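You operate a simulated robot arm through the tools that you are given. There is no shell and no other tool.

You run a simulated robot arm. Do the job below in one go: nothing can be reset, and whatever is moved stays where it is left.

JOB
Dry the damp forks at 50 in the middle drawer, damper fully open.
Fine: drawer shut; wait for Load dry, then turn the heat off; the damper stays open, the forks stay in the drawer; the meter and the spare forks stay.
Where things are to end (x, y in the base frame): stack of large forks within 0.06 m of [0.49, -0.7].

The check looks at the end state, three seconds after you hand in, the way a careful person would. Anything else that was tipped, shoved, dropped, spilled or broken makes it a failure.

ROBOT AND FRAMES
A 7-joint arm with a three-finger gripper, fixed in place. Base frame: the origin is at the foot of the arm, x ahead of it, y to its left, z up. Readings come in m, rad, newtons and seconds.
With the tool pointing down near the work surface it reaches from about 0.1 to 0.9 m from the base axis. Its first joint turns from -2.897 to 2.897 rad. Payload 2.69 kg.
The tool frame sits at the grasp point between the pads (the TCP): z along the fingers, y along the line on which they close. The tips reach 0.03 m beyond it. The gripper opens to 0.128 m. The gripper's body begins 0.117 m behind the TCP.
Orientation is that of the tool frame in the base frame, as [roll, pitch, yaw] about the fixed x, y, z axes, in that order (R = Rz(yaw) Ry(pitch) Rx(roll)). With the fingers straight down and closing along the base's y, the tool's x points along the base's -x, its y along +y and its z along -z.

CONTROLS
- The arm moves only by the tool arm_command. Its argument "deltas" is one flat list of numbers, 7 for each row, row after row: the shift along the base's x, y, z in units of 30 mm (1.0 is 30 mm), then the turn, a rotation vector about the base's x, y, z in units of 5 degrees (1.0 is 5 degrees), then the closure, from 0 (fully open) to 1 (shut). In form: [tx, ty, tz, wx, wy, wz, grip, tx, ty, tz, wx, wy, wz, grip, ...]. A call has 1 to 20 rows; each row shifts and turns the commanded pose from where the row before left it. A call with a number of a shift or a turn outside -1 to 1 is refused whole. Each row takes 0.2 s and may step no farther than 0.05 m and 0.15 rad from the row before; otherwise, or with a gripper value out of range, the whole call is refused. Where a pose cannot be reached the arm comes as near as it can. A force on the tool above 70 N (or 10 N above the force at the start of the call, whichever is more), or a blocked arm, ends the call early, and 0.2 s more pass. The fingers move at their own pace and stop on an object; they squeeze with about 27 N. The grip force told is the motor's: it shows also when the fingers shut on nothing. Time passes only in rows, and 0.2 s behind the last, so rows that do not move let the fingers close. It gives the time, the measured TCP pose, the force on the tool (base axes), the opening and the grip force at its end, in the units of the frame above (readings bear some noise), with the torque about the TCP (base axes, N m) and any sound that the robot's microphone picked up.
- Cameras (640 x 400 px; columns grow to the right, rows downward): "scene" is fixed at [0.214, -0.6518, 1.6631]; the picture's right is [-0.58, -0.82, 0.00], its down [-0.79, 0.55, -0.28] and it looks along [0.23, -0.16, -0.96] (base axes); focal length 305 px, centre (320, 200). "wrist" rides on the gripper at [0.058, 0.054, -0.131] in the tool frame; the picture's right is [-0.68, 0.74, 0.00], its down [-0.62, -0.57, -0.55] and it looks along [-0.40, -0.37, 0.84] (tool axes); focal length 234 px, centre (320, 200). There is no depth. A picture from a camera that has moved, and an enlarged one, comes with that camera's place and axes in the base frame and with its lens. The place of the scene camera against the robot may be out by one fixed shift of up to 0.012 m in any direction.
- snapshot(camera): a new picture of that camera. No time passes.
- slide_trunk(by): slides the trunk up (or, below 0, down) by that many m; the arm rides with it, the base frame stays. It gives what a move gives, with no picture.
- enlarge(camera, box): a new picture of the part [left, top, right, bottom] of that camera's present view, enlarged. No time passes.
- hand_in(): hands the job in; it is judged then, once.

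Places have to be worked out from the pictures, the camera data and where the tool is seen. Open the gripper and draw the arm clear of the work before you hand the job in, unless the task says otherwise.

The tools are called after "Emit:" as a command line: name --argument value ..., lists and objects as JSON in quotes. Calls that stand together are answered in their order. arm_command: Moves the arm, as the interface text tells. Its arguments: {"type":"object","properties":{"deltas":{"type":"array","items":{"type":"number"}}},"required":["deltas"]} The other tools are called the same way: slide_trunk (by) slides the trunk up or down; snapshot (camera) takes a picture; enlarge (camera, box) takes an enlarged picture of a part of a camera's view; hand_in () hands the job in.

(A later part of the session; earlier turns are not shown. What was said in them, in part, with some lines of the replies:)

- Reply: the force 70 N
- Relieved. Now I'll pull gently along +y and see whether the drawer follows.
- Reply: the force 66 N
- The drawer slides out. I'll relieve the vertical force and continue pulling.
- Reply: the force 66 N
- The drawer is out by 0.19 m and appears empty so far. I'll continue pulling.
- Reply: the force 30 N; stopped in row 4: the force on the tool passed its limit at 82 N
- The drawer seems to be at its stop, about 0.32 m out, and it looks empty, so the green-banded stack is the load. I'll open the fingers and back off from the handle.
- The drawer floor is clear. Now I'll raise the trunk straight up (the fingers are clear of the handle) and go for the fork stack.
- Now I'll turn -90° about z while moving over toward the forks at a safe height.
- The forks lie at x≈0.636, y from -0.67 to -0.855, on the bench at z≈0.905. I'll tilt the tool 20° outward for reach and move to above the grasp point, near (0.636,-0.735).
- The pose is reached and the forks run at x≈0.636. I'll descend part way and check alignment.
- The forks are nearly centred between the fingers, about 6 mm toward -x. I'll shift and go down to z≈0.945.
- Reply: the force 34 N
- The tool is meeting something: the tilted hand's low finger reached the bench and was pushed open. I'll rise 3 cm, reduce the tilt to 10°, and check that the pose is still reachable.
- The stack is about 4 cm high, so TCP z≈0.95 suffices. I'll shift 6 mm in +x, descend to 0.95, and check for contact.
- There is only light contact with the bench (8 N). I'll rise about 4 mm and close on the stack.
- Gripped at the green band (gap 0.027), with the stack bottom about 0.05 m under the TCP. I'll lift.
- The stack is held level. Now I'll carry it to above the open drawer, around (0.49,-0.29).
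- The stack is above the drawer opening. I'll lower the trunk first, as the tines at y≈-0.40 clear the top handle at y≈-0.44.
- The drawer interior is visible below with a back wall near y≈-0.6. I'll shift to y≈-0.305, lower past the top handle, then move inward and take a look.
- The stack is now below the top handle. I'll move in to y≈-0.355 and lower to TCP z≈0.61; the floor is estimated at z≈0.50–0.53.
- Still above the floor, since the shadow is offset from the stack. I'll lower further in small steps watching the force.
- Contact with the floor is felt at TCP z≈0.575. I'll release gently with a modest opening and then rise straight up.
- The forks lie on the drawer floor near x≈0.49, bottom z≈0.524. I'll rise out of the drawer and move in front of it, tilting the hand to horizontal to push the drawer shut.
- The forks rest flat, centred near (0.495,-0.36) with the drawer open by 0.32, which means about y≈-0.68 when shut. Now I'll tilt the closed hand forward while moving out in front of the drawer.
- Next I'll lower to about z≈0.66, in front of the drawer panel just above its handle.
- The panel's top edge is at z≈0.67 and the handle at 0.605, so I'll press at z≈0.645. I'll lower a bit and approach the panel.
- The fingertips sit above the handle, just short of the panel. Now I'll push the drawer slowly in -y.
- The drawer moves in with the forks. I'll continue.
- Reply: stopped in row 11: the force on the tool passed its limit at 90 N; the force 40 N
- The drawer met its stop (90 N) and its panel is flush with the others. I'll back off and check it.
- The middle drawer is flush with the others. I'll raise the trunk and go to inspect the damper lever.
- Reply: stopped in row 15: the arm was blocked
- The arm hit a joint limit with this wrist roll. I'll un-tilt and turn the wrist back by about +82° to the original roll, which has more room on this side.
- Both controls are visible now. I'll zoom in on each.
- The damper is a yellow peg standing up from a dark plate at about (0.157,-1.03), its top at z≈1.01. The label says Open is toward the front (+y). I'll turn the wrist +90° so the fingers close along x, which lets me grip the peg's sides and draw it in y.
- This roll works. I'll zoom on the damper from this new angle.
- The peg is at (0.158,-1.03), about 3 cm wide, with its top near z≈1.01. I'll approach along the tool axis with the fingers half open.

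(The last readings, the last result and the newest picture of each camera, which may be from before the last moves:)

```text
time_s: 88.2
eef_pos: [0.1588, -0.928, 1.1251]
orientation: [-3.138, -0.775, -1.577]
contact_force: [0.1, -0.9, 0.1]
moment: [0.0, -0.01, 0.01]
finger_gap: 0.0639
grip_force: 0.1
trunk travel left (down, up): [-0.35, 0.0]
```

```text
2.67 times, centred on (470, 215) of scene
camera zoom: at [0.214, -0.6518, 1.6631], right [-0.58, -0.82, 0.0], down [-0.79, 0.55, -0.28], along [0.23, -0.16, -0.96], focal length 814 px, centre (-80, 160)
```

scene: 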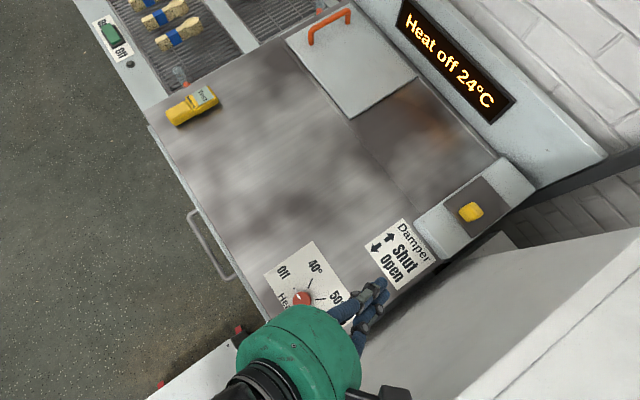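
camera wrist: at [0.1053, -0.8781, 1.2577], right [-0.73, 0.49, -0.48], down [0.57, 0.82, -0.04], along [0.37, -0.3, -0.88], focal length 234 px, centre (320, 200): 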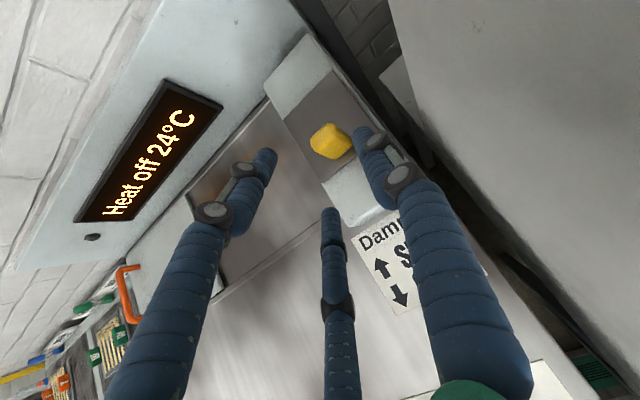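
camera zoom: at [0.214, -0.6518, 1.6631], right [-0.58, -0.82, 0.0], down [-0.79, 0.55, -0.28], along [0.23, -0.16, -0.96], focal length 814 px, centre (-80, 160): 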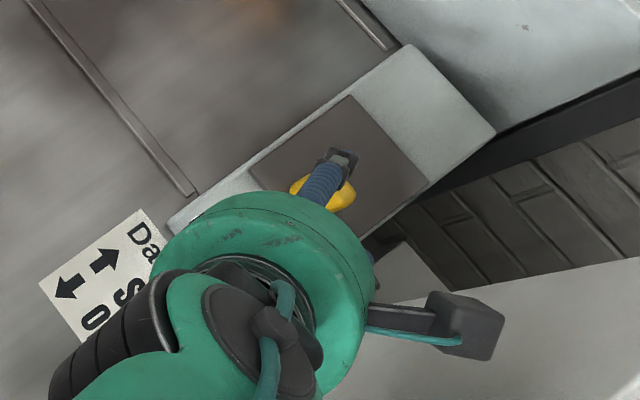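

I'll go in to about (0.16,-1.012,1.012), with the tips straddling the peg.

Emit:
arm_command --deltas '[0.02, -0.7, -0.9, 0, 0, 0, 0.5, 0.01, -0.7, -0.9, 0, 0, 0, 0.5, 0.01, -0.7, -0.9, 0, 0, 0, 0.5, 0, -0.7, -0.9, 0, 0, 0, 0.5]'

Emit:
snapshot --camera "wrist"

Emit:
enlarge --camera "scene" --box '[400, 140, 540, 250]'

```text
time_s: 89.3
eef_pos: [0.1686, -1.0181, 1.0281]
orientation: [-3.126, -0.788, -1.577]
contact_force: [11.2, -0.2, 5.4]
moment: [-0.13, -0.59, 0.04]
finger_gap: 0.0684
grip_force: 1.5
trunk travel left (down, up): [-0.35, 0.0]
stopped in row 4: the force on the tool passed its limit at 97 N (the readings are from after the stop); the commanded pose is now the measured one
```

```text
taken
camera wrist: at [0.1125, -0.9669, 1.1604], right [-0.73, 0.47, -0.49], down [0.56, 0.83, -0.04], along [0.38, -0.31, -0.87], focal length 234 px, centre (320, 200)
```

wrist: 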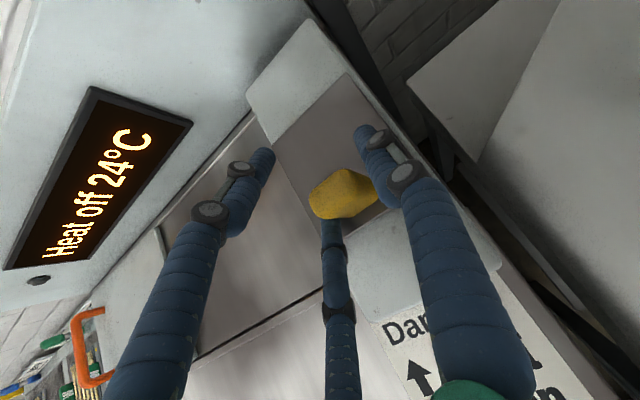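

```text
3.64 times, centred on (470, 195) of scene
camera zoom: at [0.214, -0.6518, 1.6631], right [-0.58, -0.82, 0.0], down [-0.79, 0.55, -0.28], along [0.23, -0.16, -0.96], focal length 1110 px, centre (-226, 218)
```

zoom: 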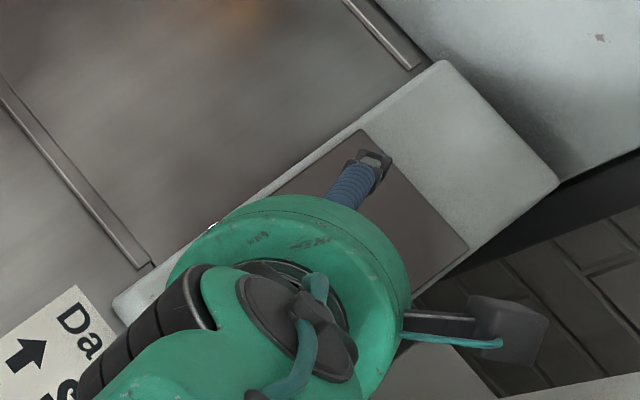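

A 97 N contact stopped the move and the hand was pushed toward +x. Perhaps the wrist-camera box touched the large machine on the right, or a finger met the peg. I'll look before moving.

Emit:
snapshot --camera "scene"

Emit:
enlarge --camera "wrist" --box '[240, 60, 440, 280]'

Emit:
enlarge --camera "scene" --box '[400, 180, 560, 300]'

```text
taken
```

scene: 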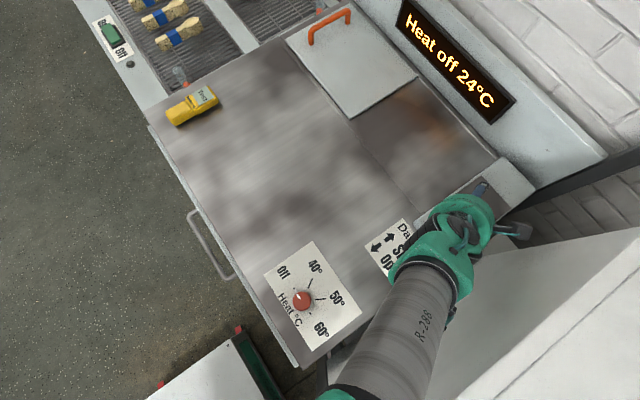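

```text
1.82 times, centred on (340, 170) of wrist
camera zoom: at [0.1125, -0.9669, 1.1604], right [-0.73, 0.47, -0.49], down [0.56, 0.83, -0.04], along [0.38, -0.31, -0.87], focal length 426 px, centre (284, 254)
```

zoom: 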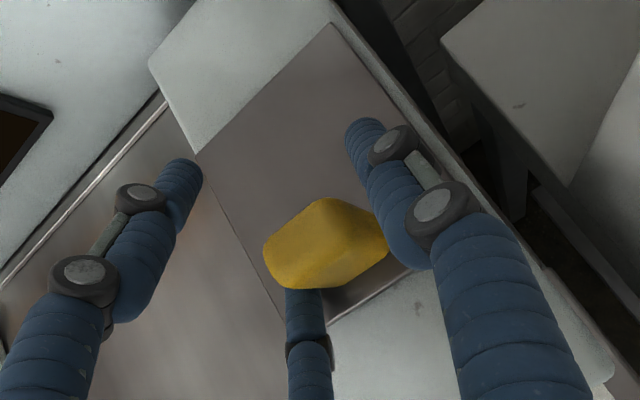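

```text
3.33 times, centred on (480, 240) of scene
camera zoom: at [0.214, -0.6518, 1.6631], right [-0.58, -0.82, 0.0], down [-0.79, 0.55, -0.28], along [0.23, -0.16, -0.96], focal length 1018 px, centre (-213, 67)
```

zoom: 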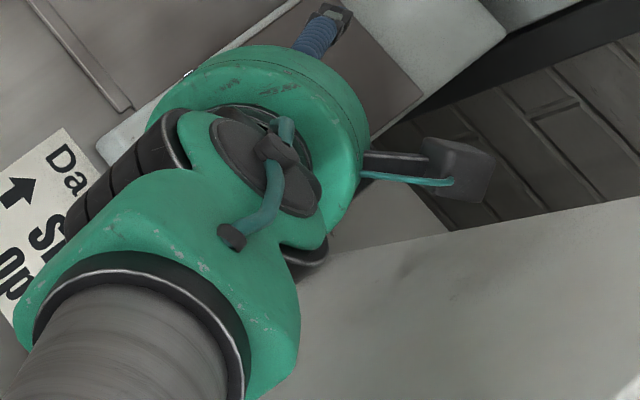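

The third finger had come down on top of the peg; the peg itself hasn't moved. It appears to be already toward the Open (+y) end of its plate, but I must verify by pulling it. I'll back off, open fully, and go in again so that all three fingers surround it.

Emit:
arm_command --deltas '[0, 0.6, 0.6, 0, 0, 0, 0.5, -0.1, 0.6, 0.6, 0, 0, 0, 0.2, -0.1, 0.4, 0.4, 0, 0, 0, 0, 0, 0, 0, 0, 0, 0, 0]'

Emit:
snapshot --camera "wrist"

```text
time_s: 90.3
eef_pos: [0.1585, -0.9677, 1.0725]
orientation: [-3.13, -0.785, -1.578]
contact_force: [0.2, -0.1, 0.7]
moment: [-0.01, 0.02, 0.04]
finger_gap: 0.128
grip_force: 0.2
trunk travel left (down, up): [-0.35, 0.0]
```

```text
taken
camera wrist: at [0.1045, -0.916, 1.2053], right [-0.73, 0.48, -0.48], down [0.56, 0.82, -0.04], along [0.38, -0.31, -0.87], focal length 234 px, centre (320, 200)
```

wrist: 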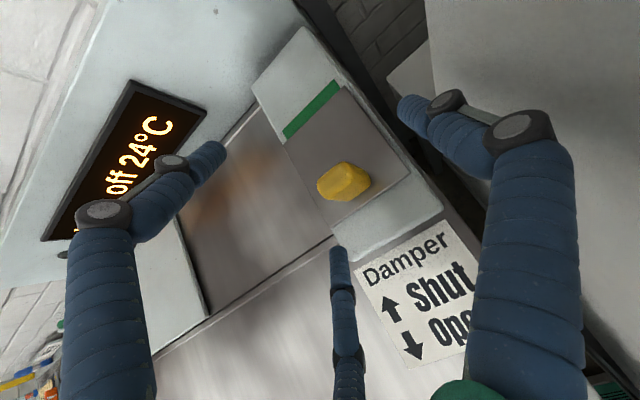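

Backing off dragged the plate toward +y and exposed a green strip behind it. So the whole plate slides, and it is now partly open. I'll zoom in.

Emit:
enlarge --camera "wrist" --box '[230, 10, 460, 250]'

Emit:
enlarge --camera "scene" --box '[400, 140, 560, 260]'

```text
1.67 times, centred on (345, 130) of wrist
camera zoom: at [0.1045, -0.916, 1.2053], right [-0.73, 0.48, -0.48], down [0.56, 0.82, -0.04], along [0.38, -0.31, -0.87], focal length 390 px, centre (278, 317)
```

zoom: 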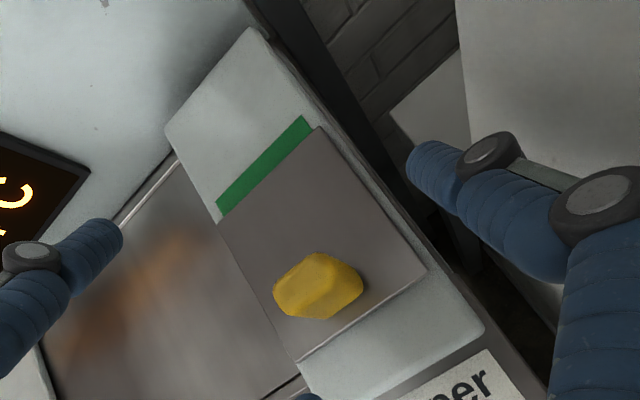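

```text
3.33 times, centred on (480, 200) of scene
camera zoom: at [0.214, -0.6518, 1.6631], right [-0.58, -0.82, 0.0], down [-0.79, 0.55, -0.28], along [0.23, -0.16, -0.96], focal length 1018 px, centre (-213, 200)
```

zoom: 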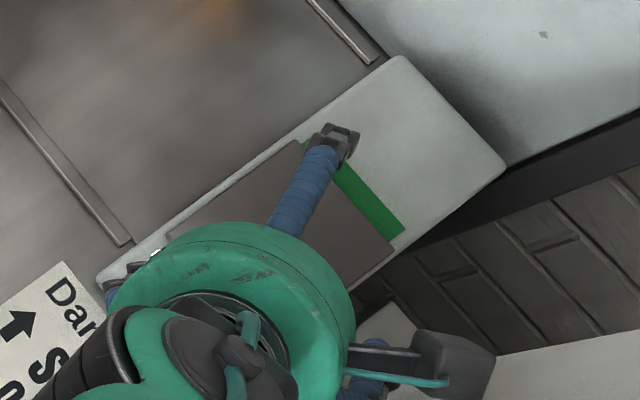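

The peg is now near (0.166,-0.993). I'll descend with wide-open fingers around it and close gently.

Emit:
arm_command --deltas '[0.3, -0.3, -0.5, 0, 0, 0, 0.1, 0, 0, -0.5, 0, 0, 0, 0.1, 0, 0, -0.5, 0, 0, 0, 0.1, 0, 0, -0.4, 0, 0, 0, 0.1]'

Emit:
snapshot --camera "wrist"

```text
time_s: 91.3
eef_pos: [0.1681, -0.9777, 1.0148]
orientation: [-3.132, -0.785, -1.578]
contact_force: [5.1, 1.4, 4.7]
moment: [0.18, -0.66, -0.02]
finger_gap: 0.1213
grip_force: 1.7
trunk travel left (down, up): [-0.35, 0.0]
```

```text
taken
camera wrist: at [0.1132, -0.9265, 1.1475], right [-0.73, 0.48, -0.48], down [0.56, 0.82, -0.04], along [0.38, -0.3, -0.87], focal length 234 px, centre (320, 200)
```

wrist: 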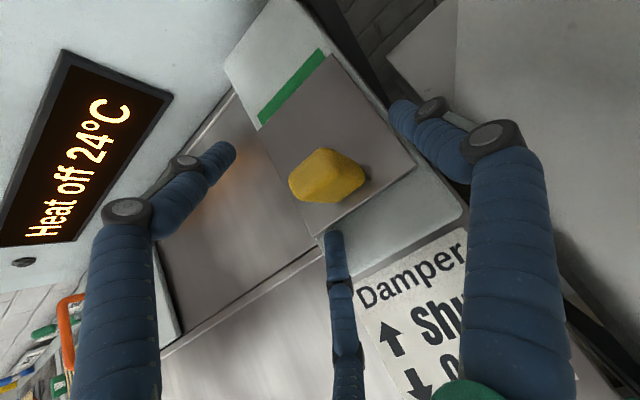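

The peg is within the triangle of the fingers with only a light touch. I'll close gradually.

Emit:
arm_command --deltas '[0, 0, 0.1, 0, 0, 0, 0.3, 0, 0, 0, 0, 0, 0, 0.5, 0, 0, 0, 0, 0, 0, 0.7, 0, 0, 0, 0, 0, 0, 0.8, 0, 0, 0, 0, 0, 0, 0.9]'

Emit:
snapshot --camera "wrist"

```text
time_s: 92.5
eef_pos: [0.1677, -0.9775, 1.0178]
orientation: [-3.131, -0.787, -1.578]
contact_force: [6.8, -1.0, 2.7]
moment: [0.34, 1.28, 0.65]
finger_gap: 0.0531
grip_force: 45.2
trunk travel left (down, up): [-0.35, 0.0]
```

```text
taken
camera wrist: at [0.1138, -0.9269, 1.1513], right [-0.73, 0.48, -0.48], down [0.56, 0.82, -0.04], along [0.38, -0.31, -0.87], focal length 234 px, centre (320, 200)
```

wrist: 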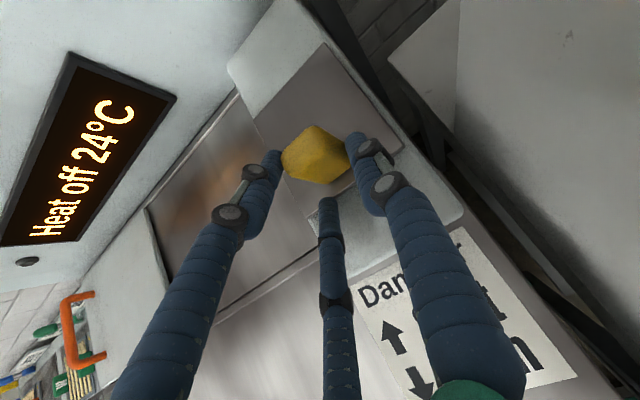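

The fingers hold the peg (gap 0.053), though closing slid the plate back a little. Now I'll pull toward +y.

Emit:
arm_command --deltas '[0, 0.3, 0, 0, 0, 0, 1, 0, 0.4, 0, 0, 0, 0, 1, 0, 0.4, 0, 0, 0, 0, 1, 0, 0.4, 0, 0, 0, 0, 1]'

Emit:
snapshot --camera "wrist"

```text
time_s: 93.5
eef_pos: [0.1679, -0.933, 1.0187]
orientation: [-3.128, -0.787, -1.575]
contact_force: [3.5, 1.2, 9.1]
moment: [0.29, 1.62, 0.82]
finger_gap: 0.0532
grip_force: 44.5
trunk travel left (down, up): [-0.35, 0.0]
```

```text
taken
camera wrist: at [0.1138, -0.8817, 1.1512], right [-0.73, 0.48, -0.49], down [0.56, 0.82, -0.04], along [0.38, -0.31, -0.87], focal length 234 px, centre (320, 200)
```

wrist: 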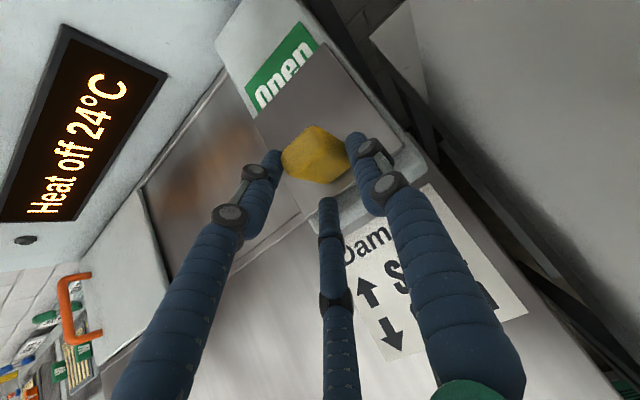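

The plate moves with the peg and uncovers a green "Open" sign. I'll keep pulling until the stop.

Emit:
arm_command --deltas '[0, 0.3, 0, 0, 0, 0, 1, 0, 0.3, 0, 0, 0, 0, 1, 0, 0.3, 0, 0, 0, 0, 1, 0, 0.3, 0, 0, 0, 0, 1, 0, 0.2, 0, 0, 0, 0, 1, 0, 0.2, 0, 0, 0, 0, 1]'

Emit:
snapshot --camera "wrist"

```text
time_s: 94.9
eef_pos: [0.1673, -0.8838, 1.0169]
orientation: [-3.13, -0.784, -1.579]
contact_force: [-0.5, -0.6, -0.1]
moment: [0.1, 0.0, 0.02]
finger_gap: 0.0023
grip_force: 31.4
trunk travel left (down, up): [-0.35, 0.0]
```

```text
taken
camera wrist: at [0.1132, -0.8337, 1.1495], right [-0.73, 0.48, -0.48], down [0.57, 0.82, -0.04], along [0.38, -0.3, -0.87], focal length 234 px, centre (320, 200)
```

wrist: 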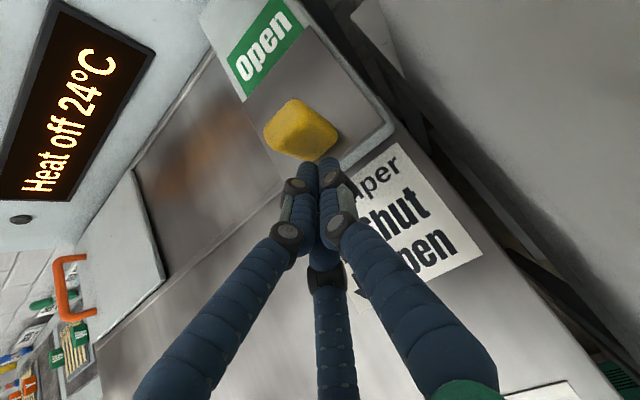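

The fingers slipped off, but the "Open" sign is now completely uncovered. I'll zoom to see whether the plate is at its stop.

Emit:
enlarge --camera "wrist" --box '[180, 0, 420, 200]'

Emit:
arm_command --deltas '[0, 0, 0.8, 1, 0, 0, 1, 0, 0, 0.8, 1, 0, 0, 1, 0, 0, 0.8, 1, 0, 0, 1, 0, -0.5, 0.2, 0, 0, 0, 1, 0, -0.7, 0, 0, 0, 0, 1, 0, -0.7, 0, 0, 0, 0, 1, 0, -0.7, 0, 0, 0, 0, 1, 0, -0.7, 0, 0, 0, 0, 1, 0, -0.7, 0, 0, 0, 0, 1]'

Emit:
snapshot --camera "wrist"

Emit:
enlarge --camera "scene" --box '[380, 140, 560, 280]'

```text
2.00 times, centred on (300, 100) of wrist
camera zoom: at [0.1132, -0.8337, 1.1495], right [-0.73, 0.48, -0.48], down [0.57, 0.82, -0.04], along [0.38, -0.3, -0.87], focal length 468 px, centre (360, 400)
```

zoom: 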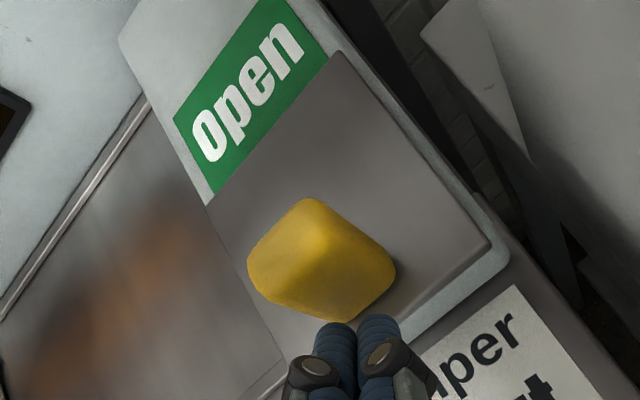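

```text
time_s: 95.9
eef_pos: [0.1324, -0.7143, 0.9503]
orientation: [3.088, -0.26, -1.515]
contact_force: [-4.0, 1.4, 10.8]
moment: [0.16, 0.04, -0.03]
finger_gap: 0.0022
grip_force: 30.6
out of reach, approached as far as the arm can: row 3
trunk travel left (down, up): [-0.35, 0.0]
stopped in row 4: the force on the tool passed its limit at 117 N (the readings are from after the stop); the commanded pose is now the measured one
```

```text
taken
camera wrist: at [0.0889, -0.739, 1.0939], right [-0.77, 0.62, -0.14], down [0.55, 0.76, 0.34], along [0.32, 0.19, -0.93], focal length 234 px, centre (320, 200)
```

wrist: 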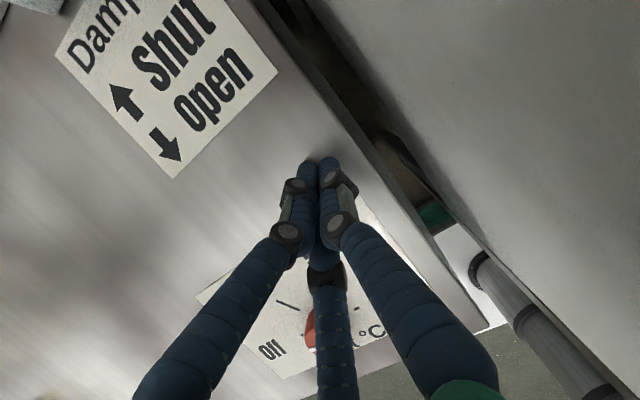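

```text
2.86 times, centred on (470, 210) of scene
camera zoom: at [0.214, -0.6518, 1.6631], right [-0.58, -0.82, 0.0], down [-0.79, 0.55, -0.28], along [0.23, -0.16, -0.96], focal length 872 px, centre (-109, 171)
```

zoom: 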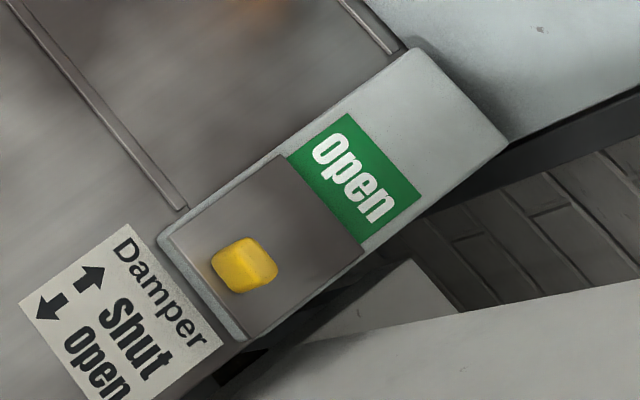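

The arm hit a reach limit while re-tilting and swung down, lightly touching the bench at (0.13,-0.71). I must check nothing was disturbed. The damper plate now looks to be at the housing's front end with the whole Open sign showing.

Emit:
enlarge --camera "scene" --box '[410, 170, 510, 260]'

Emit:
snapshot --camera "scene"

```text
4.44 times, centred on (460, 215) of scene
camera zoom: at [0.214, -0.6518, 1.6631], right [-0.58, -0.82, 0.0], down [-0.79, 0.55, -0.28], along [0.23, -0.16, -0.96], focal length 1357 px, centre (-302, 133)
```

zoom: 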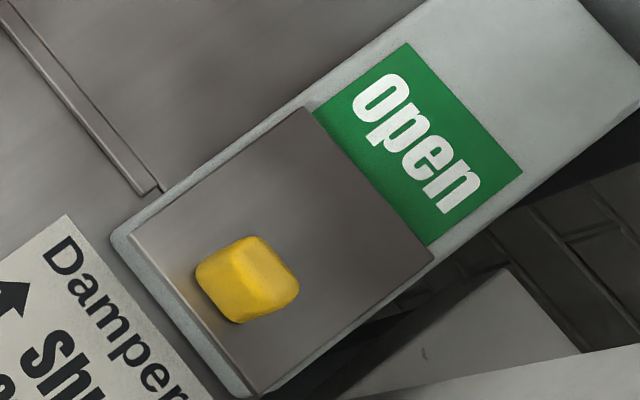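

```text
taken
```

scene: 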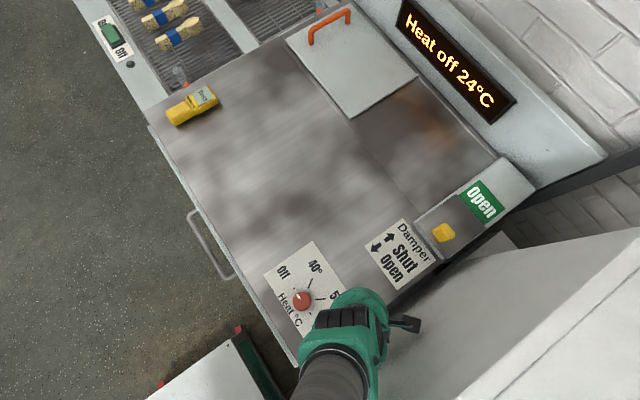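

The plate is at the end of its travel with the Open sign fully uncovered. The pegs, meter and knob look undisturbed. Now I'll lift straight up from the bench, bring the tool vertical, and move over to the heat knob at about (0.218,-0.602).

Emit:
arm_command --deltas '[0, 0, 0.5, 0, 0, 0, 1, 0, 0, 0.8, 0, 0, 0, 1, 0, 0, 0.8, 0, 0, 0, 1, 0, 0, 0.8, 1, 0, 0, 1, 0, 0, 0.8, 1, 0, 0, 1, 0, 0, 0.8, 1, 0, 0, 1]'

Emit:
snapshot --camera "wrist"

```text
time_s: 97.3
eef_pos: [0.1322, -0.7125, 1.0838]
orientation: [3.104, 0.003, -1.518]
contact_force: [0.3, 0.0, 1.3]
moment: [-0.03, -0.01, -0.03]
finger_gap: 0.0022
grip_force: 31.7
trunk travel left (down, up): [-0.35, 0.0]
```

```text
taken
camera wrist: at [0.0881, -0.7744, 1.2161], right [-0.77, 0.64, 0.03], down [0.55, 0.64, 0.53], along [0.32, 0.43, -0.85], focal length 234 px, centre (320, 200)
```

wrist: 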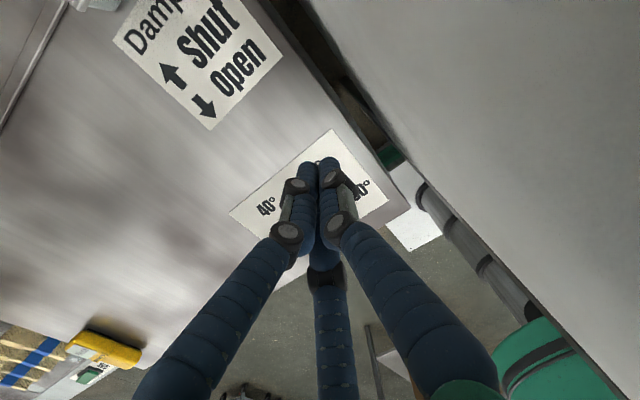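

Lifted clear. I'll trim the small tilt and move over the knob with the fingers opening.

Emit:
arm_command --deltas '[0.57, 0.74, 0, 0, -0.43, 0, 0.5, 0.57, 0.74, 0, 0, 0, 0, 0.3, 0.57, 0.74, 0, 0, 0, 0, 0.3, 0.57, 0.74, 0, 0, 0, 0, 0.3, 0.57, 0.72, 0, 0, 0, 0, 0.3]'

Emit:
snapshot --camera "wrist"

Emit:
snapshot --camera "scene"

```text
time_s: 98.5
eef_pos: [0.2211, -0.6029, 1.0849]
orientation: [3.141, 0.0, -1.518]
contact_force: [-0.3, -0.4, -0.1]
moment: [-0.03, 0.03, 0.04]
finger_gap: 0.0899
grip_force: 0.1
trunk travel left (down, up): [-0.35, 0.0]
```

```text
taken
camera wrist: at [0.1716, -0.6638, 1.2158], right [-0.77, 0.64, 0.0], down [0.53, 0.65, 0.55], along [0.35, 0.42, -0.84], focal length 234 px, centre (320, 200)
```

wrist: 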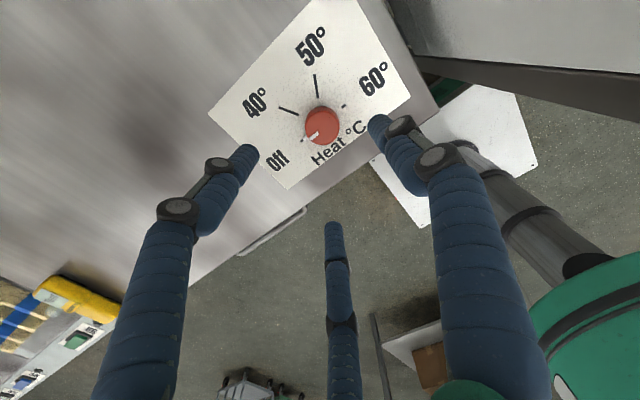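

```text
taken
```

scene: 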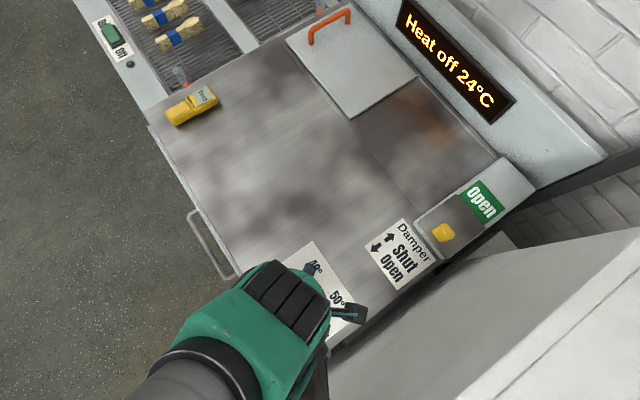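

The knob lies at (0.221,-0.605), nearly below the tool, with its pointer at Off. I'll descend part way and check.

Emit:
arm_command --deltas '[0, -0.03, -0.9, 0, 0, 0, 0.3, 0, -0.03, -0.9, 0, 0, 0, 0.3, 0, 0, -0.9, 0, 0, 0, 0.3, 0, 0, -0.7, 0, 0, 0, 0.3]'

Emit:
snapshot --camera "wrist"

```text
time_s: 99.5
eef_pos: [0.2182, -0.6065, 0.9832]
orientation: [3.141, 0.001, -1.517]
contact_force: [-0.9, 0.6, 1.1]
moment: [0.0, 0.0, -0.03]
finger_gap: 0.0896
grip_force: 0.0
trunk travel left (down, up): [-0.35, 0.0]
```

```text
taken
camera wrist: at [0.1697, -0.6679, 1.1134], right [-0.77, 0.64, 0.0], down [0.53, 0.65, 0.55], along [0.35, 0.42, -0.84], focal length 234 px, centre (320, 200)
```

wrist: 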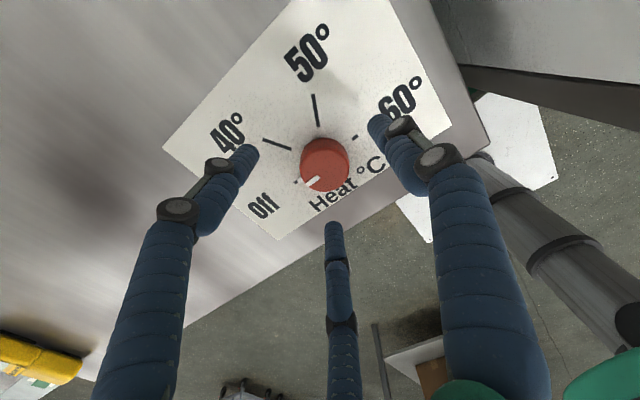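

The knob is about 5 mm toward +y of the tool axis. I'll correct this and go down to z≈0.948.

Emit:
arm_command --deltas '[0, 0.15, -0.4, 0, 0, 0, 0.3, 0, 0, -0.4, 0, 0, 0, 0.3, 0, 0, -0.35, 0, 0, 0, 0.3]'

Emit:
snapshot --camera "wrist"

```text
time_s: 100.3
eef_pos: [0.2179, -0.6006, 0.9467]
orientation: [3.14, -0.001, -1.517]
contact_force: [-0.7, 0.9, -0.3]
moment: [0.0, 0.02, -0.03]
finger_gap: 0.0896
grip_force: 0.1
trunk travel left (down, up): [-0.35, 0.0]
```

```text
taken
camera wrist: at [0.169, -0.6608, 1.0789], right [-0.77, 0.64, 0.0], down [0.53, 0.65, 0.55], along [0.35, 0.42, -0.84], focal length 234 px, centre (320, 200)
```

wrist: 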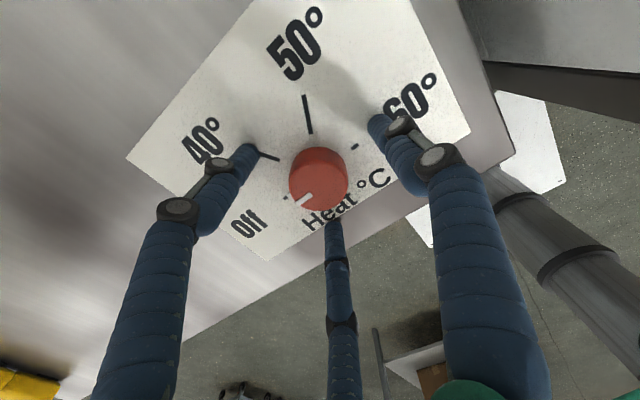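

A small correction (-3, -4 mm), then I'll close on the knob.

Emit:
arm_command --deltas '[-0.1, -0.13, 0, 0, 0, 0, 0.4, 0, 0, 0, 0, 0, 0, 0.5, 0, 0, 0, 0, 0, 0, 0.6, 0, 0, 0, 0, 0, 0, 0.7, 0, 0, 0, 0, 0, 0, 0.9]'

Emit:
snapshot --camera "wrist"

```text
time_s: 101.5
eef_pos: [0.2174, -0.5998, 0.9502]
orientation: [3.14, 0.001, -1.514]
contact_force: [29.5, 32.7, 47.8]
moment: [1.71, -1.41, -0.22]
finger_gap: 0.0431
grip_force: 22.5
trunk travel left (down, up): [-0.35, 0.0]
```

```text
taken
camera wrist: at [0.1682, -0.6617, 1.0807], right [-0.77, 0.63, 0.0], down [0.53, 0.65, 0.55], along [0.35, 0.42, -0.84], focal length 234 px, centre (320, 200)
```

wrist: 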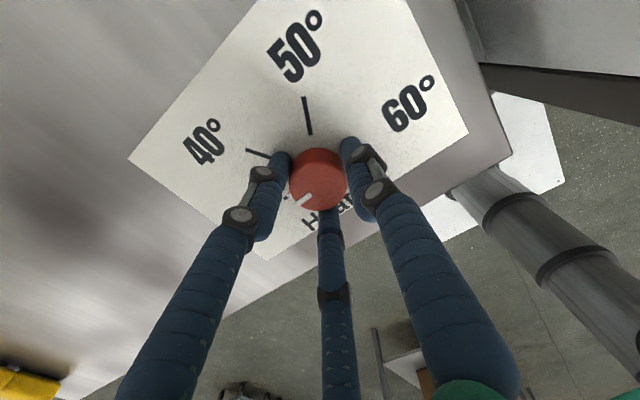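

Gripped (gap 0.043) but with a side load, so the first centring was right. I'll shift the command back to relieve the load.

Emit:
arm_command --deltas '[0.1, 0.12, 0.15, 0, 0, 0, 0.9, 0, 0, 0, 0, 0, 0, 0.9]'

```text
time_s: 102.1
eef_pos: [0.2194, -0.5986, 0.951]
orientation: [3.14, 0.001, -1.516]
contact_force: [-2.6, -2.7, -13.5]
moment: [-0.43, -0.35, -0.01]
finger_gap: 0.0411
grip_force: 45.1
trunk travel left (down, up): [-0.35, 0.0]
```

The load is relieved. Now I'll turn clockwise (negative z), 40° first, to see whether the knob follows.

Emit:
arm_command --deltas '[0, 0, 0, 0, 0, -1, 1, 0, 0, 0, 0, 0, -1, 1, 0, 0, 0, 0, 0, -1, 1, 0, 0, 0, 0, 0, -1, 1, 0, 0, 0, 0, 0, -1, 1, 0, 0, 0, 0, 0, -1, 1, 0, 0, 0, 0, 0, -1, 1, 0, 0, 0, 0, 0, -1, 1]'

Emit:
snapshot --camera "wrist"

Emit:
snapshot --camera "scene"

```text
time_s: 103.9
eef_pos: [0.2187, -0.5998, 0.9523]
orientation: [3.139, 0.002, -2.217]
contact_force: [5.4, 13.1, -40.6]
moment: [0.34, 0.0, 0.04]
finger_gap: 0.0408
grip_force: 45.4
trunk travel left (down, up): [-0.35, 0.0]
```

```text
taken
camera wrist: at [0.1427, -0.6152, 1.0813], right [-0.18, 0.98, 0.0], down [0.82, 0.15, 0.55], along [0.54, 0.1, -0.84], focal length 234 px, centre (320, 200)
```

wrist: 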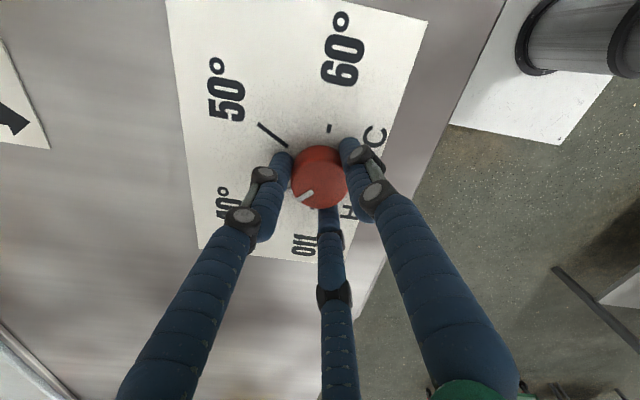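

```text
taken
```

scene: 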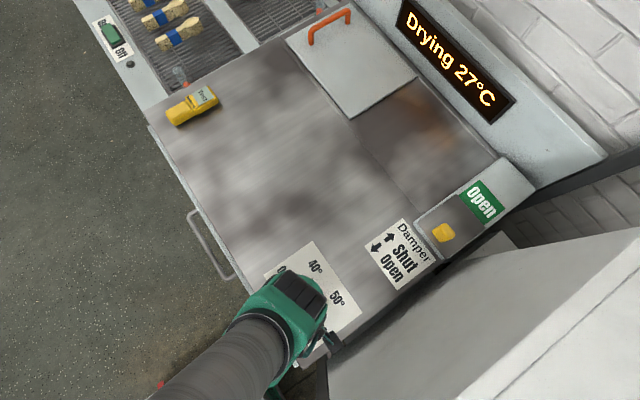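

The knob turns with the hand and the display reads "Drying 27°C". I'll continue the remaining 80°, easing the vertical load.

Emit:
arm_command --deltas '[0, -0.03, -0.1, 0, 0, -1, 1, 0, 0, 0, 0, 0, -1, 1, 0, 0, 0, 0, 0, -1, 1, 0, 0, 0, 0, 0, -1, 1, 0, 0, 0, 0, 0, -1, 1, 0, 0, 0, 0, 0, -1, 1, 0, 0, 0, 0, 0, -1, 1, 0, 0, 0, 0, 0, -1, 1]'

Emit:
snapshot --camera "wrist"

```text
time_s: 105.7
eef_pos: [0.2193, -0.6004, 0.9508]
orientation: [-3.141, 0.0, -2.915]
contact_force: [-1.2, 26.3, 16.4]
moment: [0.88, 0.19, 0.0]
finger_gap: 0.0409
grip_force: 45.5
trunk travel left (down, up): [-0.35, 0.0]
```

```text
taken
camera wrist: at [0.1514, -0.5612, 1.0812], right [0.49, 0.87, 0.0], down [0.73, -0.41, 0.55], along [0.48, -0.27, -0.84], focal length 234 px, centre (320, 200)
```

wrist: 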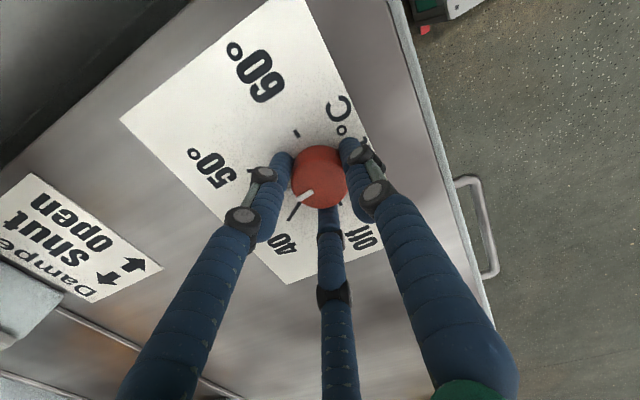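

Emit:
arm_command --deltas '[0, 0.08, 0, 0, 0, -1, 1, 0, 0, 0, 0, 0, -1, 1, 0, 0, 0, 0, 0, -1, 1, 0, 0, 0, 0, 0, -1, 1, 0, 0, 0, 0, 0, -1, 1, 0, 0, 0, 0, 0, -1, 1, 0, 0, 0, 0, 0, -1, 1, 0, 0, 0, 0, 0, -1, 1]'

Emit:
snapshot --camera "wrist"

Emit:
snapshot --camera "scene"

```text
time_s: 107.5
eef_pos: [0.2191, -0.6007, 0.9501]
orientation: [-3.14, 0.001, 2.672]
contact_force: [-4.6, 3.5, 29.4]
moment: [0.26, 0.27, 0.02]
finger_gap: 0.0409
grip_force: 45.1
trunk travel left (down, up): [-0.35, 0.0]
```

```text
taken
camera wrist: at [0.1924, -0.5257, 1.081], right [0.94, 0.35, 0.0], down [0.29, -0.78, 0.55], along [0.19, -0.52, -0.83], focal length 234 px, centre (320, 200)
```

wrist: 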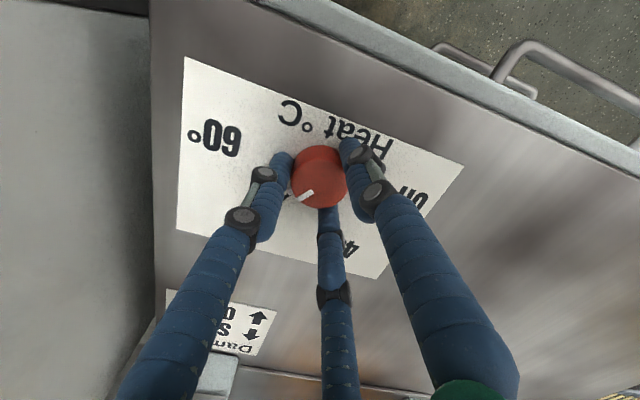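

```text
taken
```

scene: 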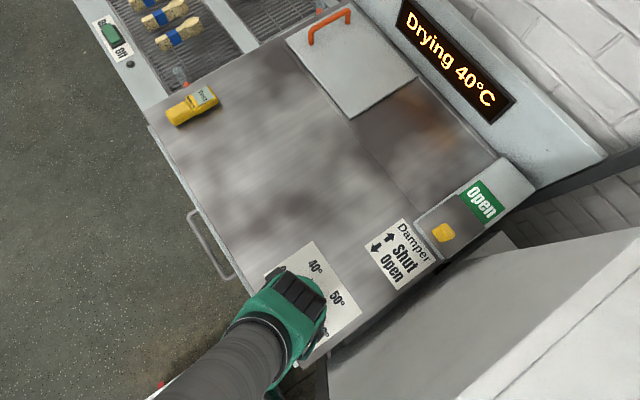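

The temperature rises (40°C). I'll zoom in to check the pointer against the 50 mark.

Emit:
enlarge --camera "wrist" --box '[240, 120, 400, 260]'

```text
2.86 times, centred on (320, 190) of wrist
camera zoom: at [0.1924, -0.5257, 1.081], right [0.94, 0.35, 0.0], down [0.29, -0.78, 0.55], along [0.19, -0.52, -0.83], focal length 669 px, centre (320, 229)
```

zoom: 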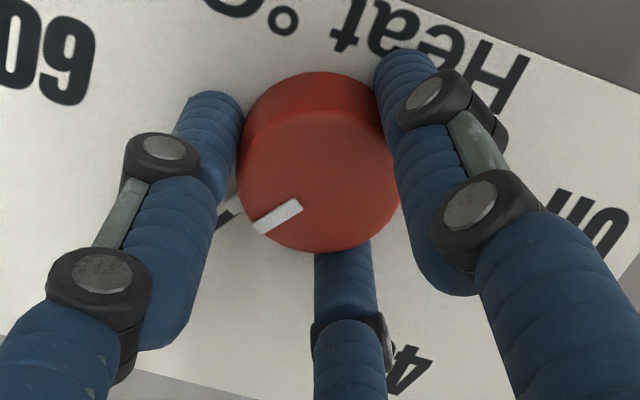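

The pointer lines up with the 50 mark (turned exactly 120°, no slip). I'll hold here and let time pass, watching the display.

Emit:
arm_command --deltas '[0, 0, 0.08, 0, 0, 0, 1, 0, 0, 0, 0, 0, 0, 1, 0, 0, 0, 0, 0, 0, 1, 0, 0, 0, 0, 0, 0, 1, 0, 0, 0, 0, 0, 0, 1, 0, 0, 0, 0, 0, 0, 1, 0, 0, 0, 0, 0, 0, 1, 0, 0, 0, 0, 0, 0, 1, 0, 0, 0, 0, 0, 0, 1, 0, 0, 0, 0, 0, 0, 1, 0, 0, 0, 0, 0, 0, 1, 0, 0, 0, 0, 0, 0, 1, 0, 0, 0, 0, 0, 0, 1, 0, 0, 0, 0, 0, 0, 1, 0, 0, 0, 0, 0, 0, 1, 0, 0, 0, 0, 0, 0, 1, 0, 0, 0, 0, 0, 0, 1, 0, 0, 0, 0, 0, 0, 1, 0, 0, 0, 0, 0, 0, 1, 0, 0, 0, 0, 0, 0, 1]'

Emit:
enlarge --camera "scene" --box '[380, 0, 560, 130]'

```text
time_s: 111.7
eef_pos: [0.2203, -0.6002, 0.9498]
orientation: [3.14, -0.002, 2.672]
contact_force: [6.9, 0.2, -13.5]
moment: [0.09, -0.17, -0.01]
finger_gap: 0.0411
grip_force: 45.6
trunk travel left (down, up): [-0.35, 0.0]
```

```text
3.08 times, centred on (470, 65) of scene
camera zoom: at [0.214, -0.6518, 1.6631], right [-0.58, -0.82, 0.0], down [-0.79, 0.55, -0.28], along [0.23, -0.16, -0.96], focal length 940 px, centre (-142, 615)
```

zoom: 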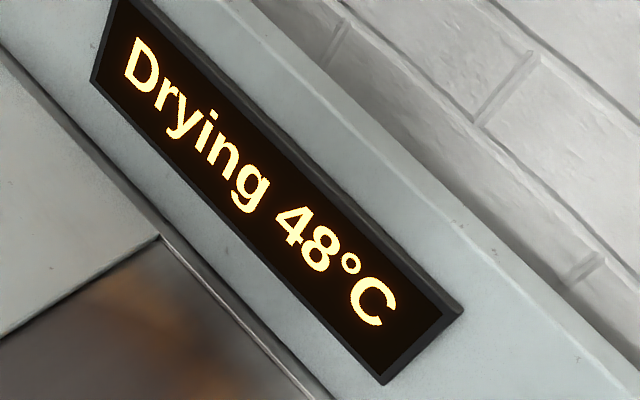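

The display shows 48°C and still drying. I'll wait some more.

Emit:
arm_command --deltas '[0, 0, 0, 0, 0, 0, 1, 0, 0, 0, 0, 0, 0, 1, 0, 0, 0, 0, 0, 0, 1, 0, 0, 0, 0, 0, 0, 1, 0, 0, 0, 0, 0, 0, 1, 0, 0, 0, 0, 0, 0, 1, 0, 0, 0, 0, 0, 0, 1, 0, 0, 0, 0, 0, 0, 1, 0, 0, 0, 0, 0, 0, 1, 0, 0, 0, 0, 0, 0, 1, 0, 0, 0, 0, 0, 0, 1, 0, 0, 0, 0, 0, 0, 1, 0, 0, 0, 0, 0, 0, 1, 0, 0, 0, 0, 0, 0, 1, 0, 0, 0, 0, 0, 0, 1, 0, 0, 0, 0, 0, 0, 1, 0, 0, 0, 0, 0, 0, 1, 0, 0, 0, 0, 0, 0, 1, 0, 0, 0, 0, 0, 0, 1, 0, 0, 0, 0, 0, 0, 1]'

Emit:
enlarge --camera "scene" --box '[380, 0, 560, 130]'

```text
time_s: 115.9
eef_pos: [0.2194, -0.6005, 0.9503]
orientation: [3.139, 0.0, 2.672]
contact_force: [4.7, 4.5, -15.2]
moment: [0.17, -0.07, 0.02]
finger_gap: 0.0411
grip_force: 44.7
trunk travel left (down, up): [-0.35, 0.0]
```

```text
3.08 times, centred on (470, 65) of scene
camera zoom: at [0.214, -0.6518, 1.6631], right [-0.58, -0.82, 0.0], down [-0.79, 0.55, -0.28], along [0.23, -0.16, -0.96], focal length 940 px, centre (-142, 615)
```

zoom: 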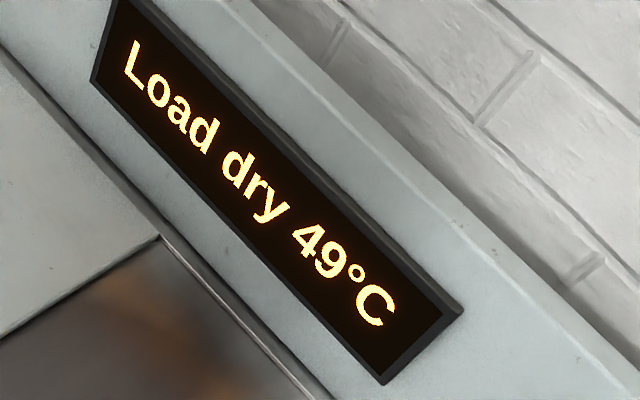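

"Load dry 49°C". Now I'll turn the knob back counter-clockwise by 120° to Off.

Emit:
arm_command --deltas '[0, 0, -0.04, 0, 0, 1, 1, 0, 0, 0, 0, 0, 1, 1, 0, 0, 0, 0, 0, 1, 1, 0, 0, 0, 0, 0, 1, 1, 0, 0, 0, 0, 0, 1, 1, 0, 0, 0, 0, 0, 1, 1, 0, 0, 0, 0, 0, 1, 1, 0, 0, 0, 0, 0, 1, 1, 0, 0, 0, 0, 0, 1, 1, 0, 0, 0, 0, 0, 1, 1, 0, 0, 0, 0, 0, 1, 1, 0, 0, 0, 0, 0, 1, 1]'

Emit:
snapshot --camera "wrist"

```text
time_s: 118.5
eef_pos: [0.2198, -0.5997, 0.9513]
orientation: [-3.141, 0.0, -2.56]
contact_force: [11.2, -7.6, 5.9]
moment: [-0.22, -0.24, 0.02]
finger_gap: 0.0408
grip_force: 45.2
trunk travel left (down, up): [-0.35, 0.0]
```

```text
taken
camera wrist: at [0.1423, -0.5873, 1.0814], right [0.16, 0.99, 0.0], down [0.83, -0.14, 0.55], along [0.54, -0.09, -0.84], focal length 234 px, centre (320, 200)
```

wrist: 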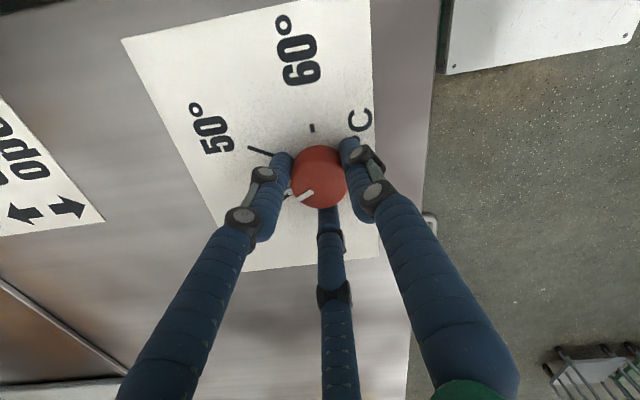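

Emit:
arm_command --deltas '[0, 0, 0, 0, 0, 1, 1, 0, 0, 0, 0, 0, 1, 1, 0, 0, 0, 0, 0, 1, 1, 0, 0, 0, 0, 0, 1, 1, 0, 0, 0, 0, 0, 1, 1, 0, 0, 0, 0, 0, 1, 1, 0, 0, 0, 0, 0, 1, 1, 0, 0, 0, 0, 0, 1, 1, 0, 0, 0, 0, 0, 1, 1, 0, 0, 0, 0, 0, 1, 1, 0, 0, 0, 0, 0, 1, 1, 0, 0, 0, 0, 0, 1, 1]'

Emit:
snapshot --camera "wrist"

Emit:
enlarge --camera "scene" --box '[380, 0, 560, 130]'

```text
time_s: 121.1
eef_pos: [0.2197, -0.5996, 0.9506]
orientation: [3.139, 0.001, -1.515]
contact_force: [-1.3, -10.9, 2.7]
moment: [-0.96, -0.14, 0.02]
finger_gap: 0.0409
grip_force: 44.9
trunk travel left (down, up): [-0.35, 0.0]
```

```text
taken
camera wrist: at [0.1702, -0.6615, 1.0813], right [-0.77, 0.63, 0.0], down [0.53, 0.65, 0.55], along [0.35, 0.42, -0.84], focal length 234 px, centre (320, 200)
```

wrist: 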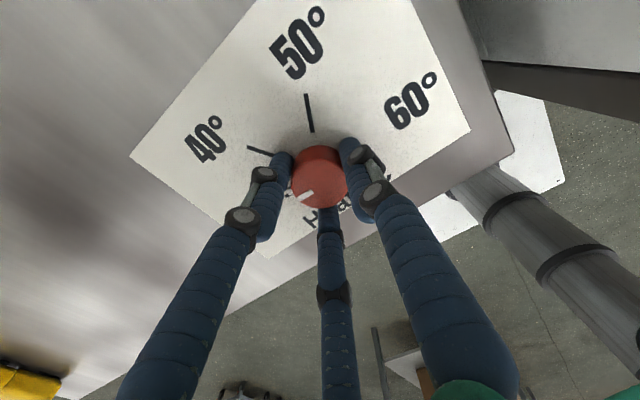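

```text
3.08 times, centred on (470, 65) of scene
camera zoom: at [0.214, -0.6518, 1.6631], right [-0.58, -0.82, 0.0], down [-0.79, 0.55, -0.28], along [0.23, -0.16, -0.96], focal length 940 px, centre (-142, 615)
```

zoom: 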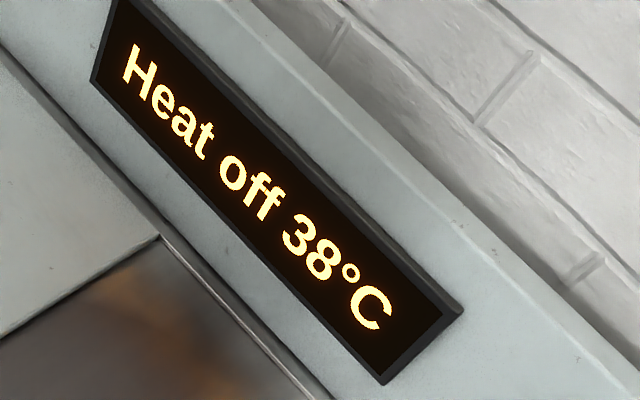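

The display says "Heat off". I'll release the knob and rise straight up.

Emit:
arm_command --deltas '[0, 0, 0, 0, 0, 0, 0.6, 0, 0, 0, 0, 0, 0, 0.4, 0, 0, 0, 0, 0, 0, 0.3, 0, 0, 0, 0, 0, 0, 0.3, 0, 0, 0.5, 0, 0, 0, 0.3, 0, 0, 0.8, 0, 0, 0, 0.3, 0, 0, 0.8, 0, 0, 0, 0.3, 0, 0, 0.8, 0, 0, 0, 0.3, 0, 0, 0.8, 0, 0, 0, 0.3, 0, 0, 0.8, 0, 0, 0, 0.3]'

Emit:
snapshot --camera "wrist"

Emit:
snapshot --camera "scene"

```text
time_s: 123.3
eef_pos: [0.2204, -0.5997, 1.0869]
orientation: [3.14, 0.0, -1.516]
contact_force: [0.0, 0.0, 0.1]
moment: [0.02, -0.03, 0.01]
finger_gap: 0.0897
grip_force: 0.0
trunk travel left (down, up): [-0.35, 0.0]
```

```text
taken
camera wrist: at [0.1703, -0.661, 1.2167], right [-0.77, 0.64, 0.0], down [0.53, 0.65, 0.55], along [0.35, 0.42, -0.84], focal length 234 px, centre (320, 200)
```

wrist: 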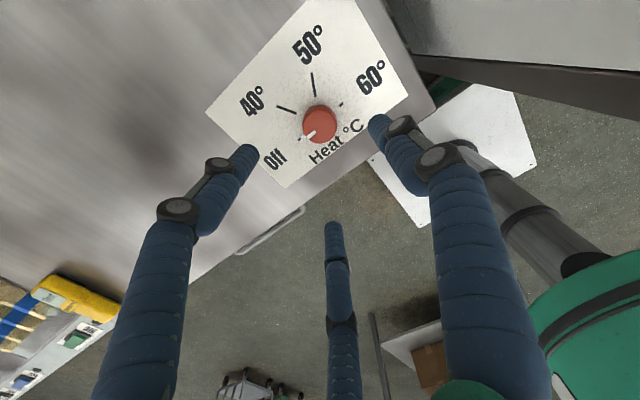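

```text
taken
```

scene: 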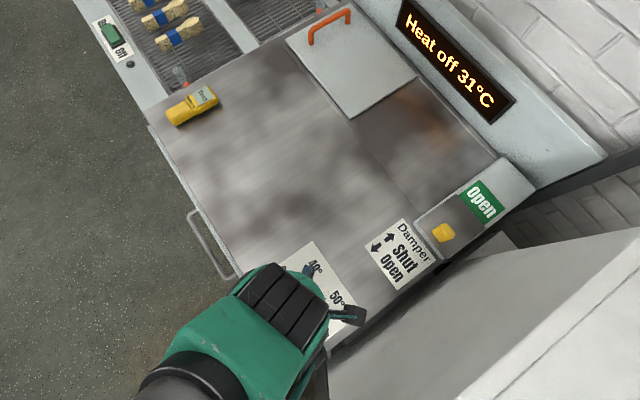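

The knob points to Off. I'll draw the arm back clear of the work and take a final look.

Emit:
arm_command --deltas '[0, 0.3, 0.9, 0, 0, 0, 0, 0, 0.5, 0.9, 0, 0, 0, 0, 0.3, 0.9, 0.3, 0, 0, 0, 0, 0.3, 0.9, 0, 0, 0, 0, 0, 0.3, 0.9, 0, 0, 0, 0, 0, 0.3, 0.9, 0, 0, 0, 0, 0, 0.3, 0.9, 0, 0, 0, 0, 0, 0.3, 0.9, 0, 0, 0, 0, 0, 0.3, 0.9, 0, 0, 0, 0, 0, 0.3, 0.9, 0, 0, 0, 0, 0]'

Emit:
snapshot --camera "scene"

Emit:
enlarge --camera "scene" --box '[180, 190, 380, 370]'

Emit:
enlarge --camera "scene" --box '[400, 160, 540, 270]'

```text
time_s: 125.5
eef_pos: [0.2928, -0.3593, 1.1485]
orientation: [3.139, 0.0, -1.517]
contact_force: [0.7, 0.0, 1.1]
moment: [0.0, 0.01, 0.0]
finger_gap: 0.1278
grip_force: 0.0
trunk travel left (down, up): [-0.35, 0.0]
```

```text
taken
```

scene: 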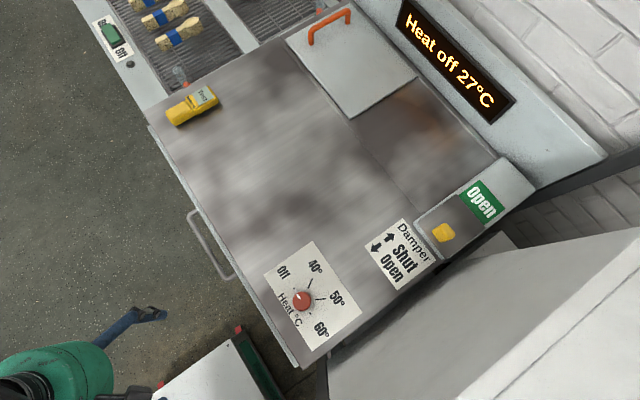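

```text
2.22 times, centred on (280, 280) of scene
camera zoom: at [0.214, -0.6518, 1.6631], right [-0.58, -0.82, 0.0], down [-0.79, 0.55, -0.28], along [0.23, -0.16, -0.96], focal length 679 px, centre (409, 22)
```

zoom: 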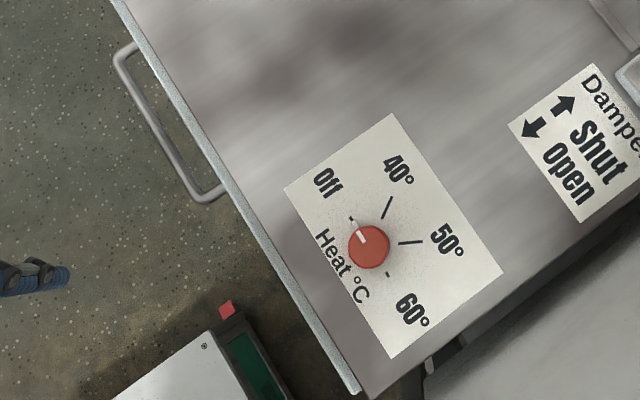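

```text
3.64 times, centred on (470, 215) of scene
camera zoom: at [0.214, -0.6518, 1.6631], right [-0.58, -0.82, 0.0], down [-0.79, 0.55, -0.28], along [0.23, -0.16, -0.96], focal length 1110 px, centre (-226, 146)
```

zoom: 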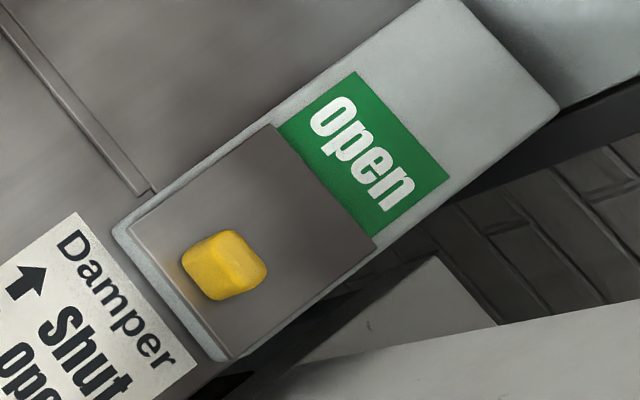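

The display reads "Heat off", the knob is at Off and the damper shows Open in full. The drawer is shut with the dried forks inside, the meter is where it was, and the gripper is open and clear. I'll hand the job in.

Emit:
hand_in

```text
The job is handed in.
```

The forks are dried and in the shut middle drawer, and I've handed the job in. At hand-in:

- **Drying:** the heat was at 50 until the display showed "Load dry 49°C". I then turned the knob back to Off, and the display reads "Heat off".
- **Forks:** I estimate they lie near x 0.49, y -0.68, within the 0.06 m limit. That is worked out from where I placed them before shutting the drawer, because I couldn't see them once it was shut.
- **Damper:** the slide is at the front end of its housing with the whole "Open" sign uncovered. My grip slipped off at the end of the pull, and I did not push it again to feel for the stop.
- **Other items:** the meter is where it was. I took the racks on the left to hold the spare forks and did not touch them.

There were three hard contacts:

- The fingers hit the damper peg at about 97 N.
- The drawer met its stop at about 90 N when I pushed it shut.
- The closed fingers touched the bench at about 117 N, after the arm reached its limit and swung down.

In the pictures afterwards nothing had been knocked over or moved out of place.
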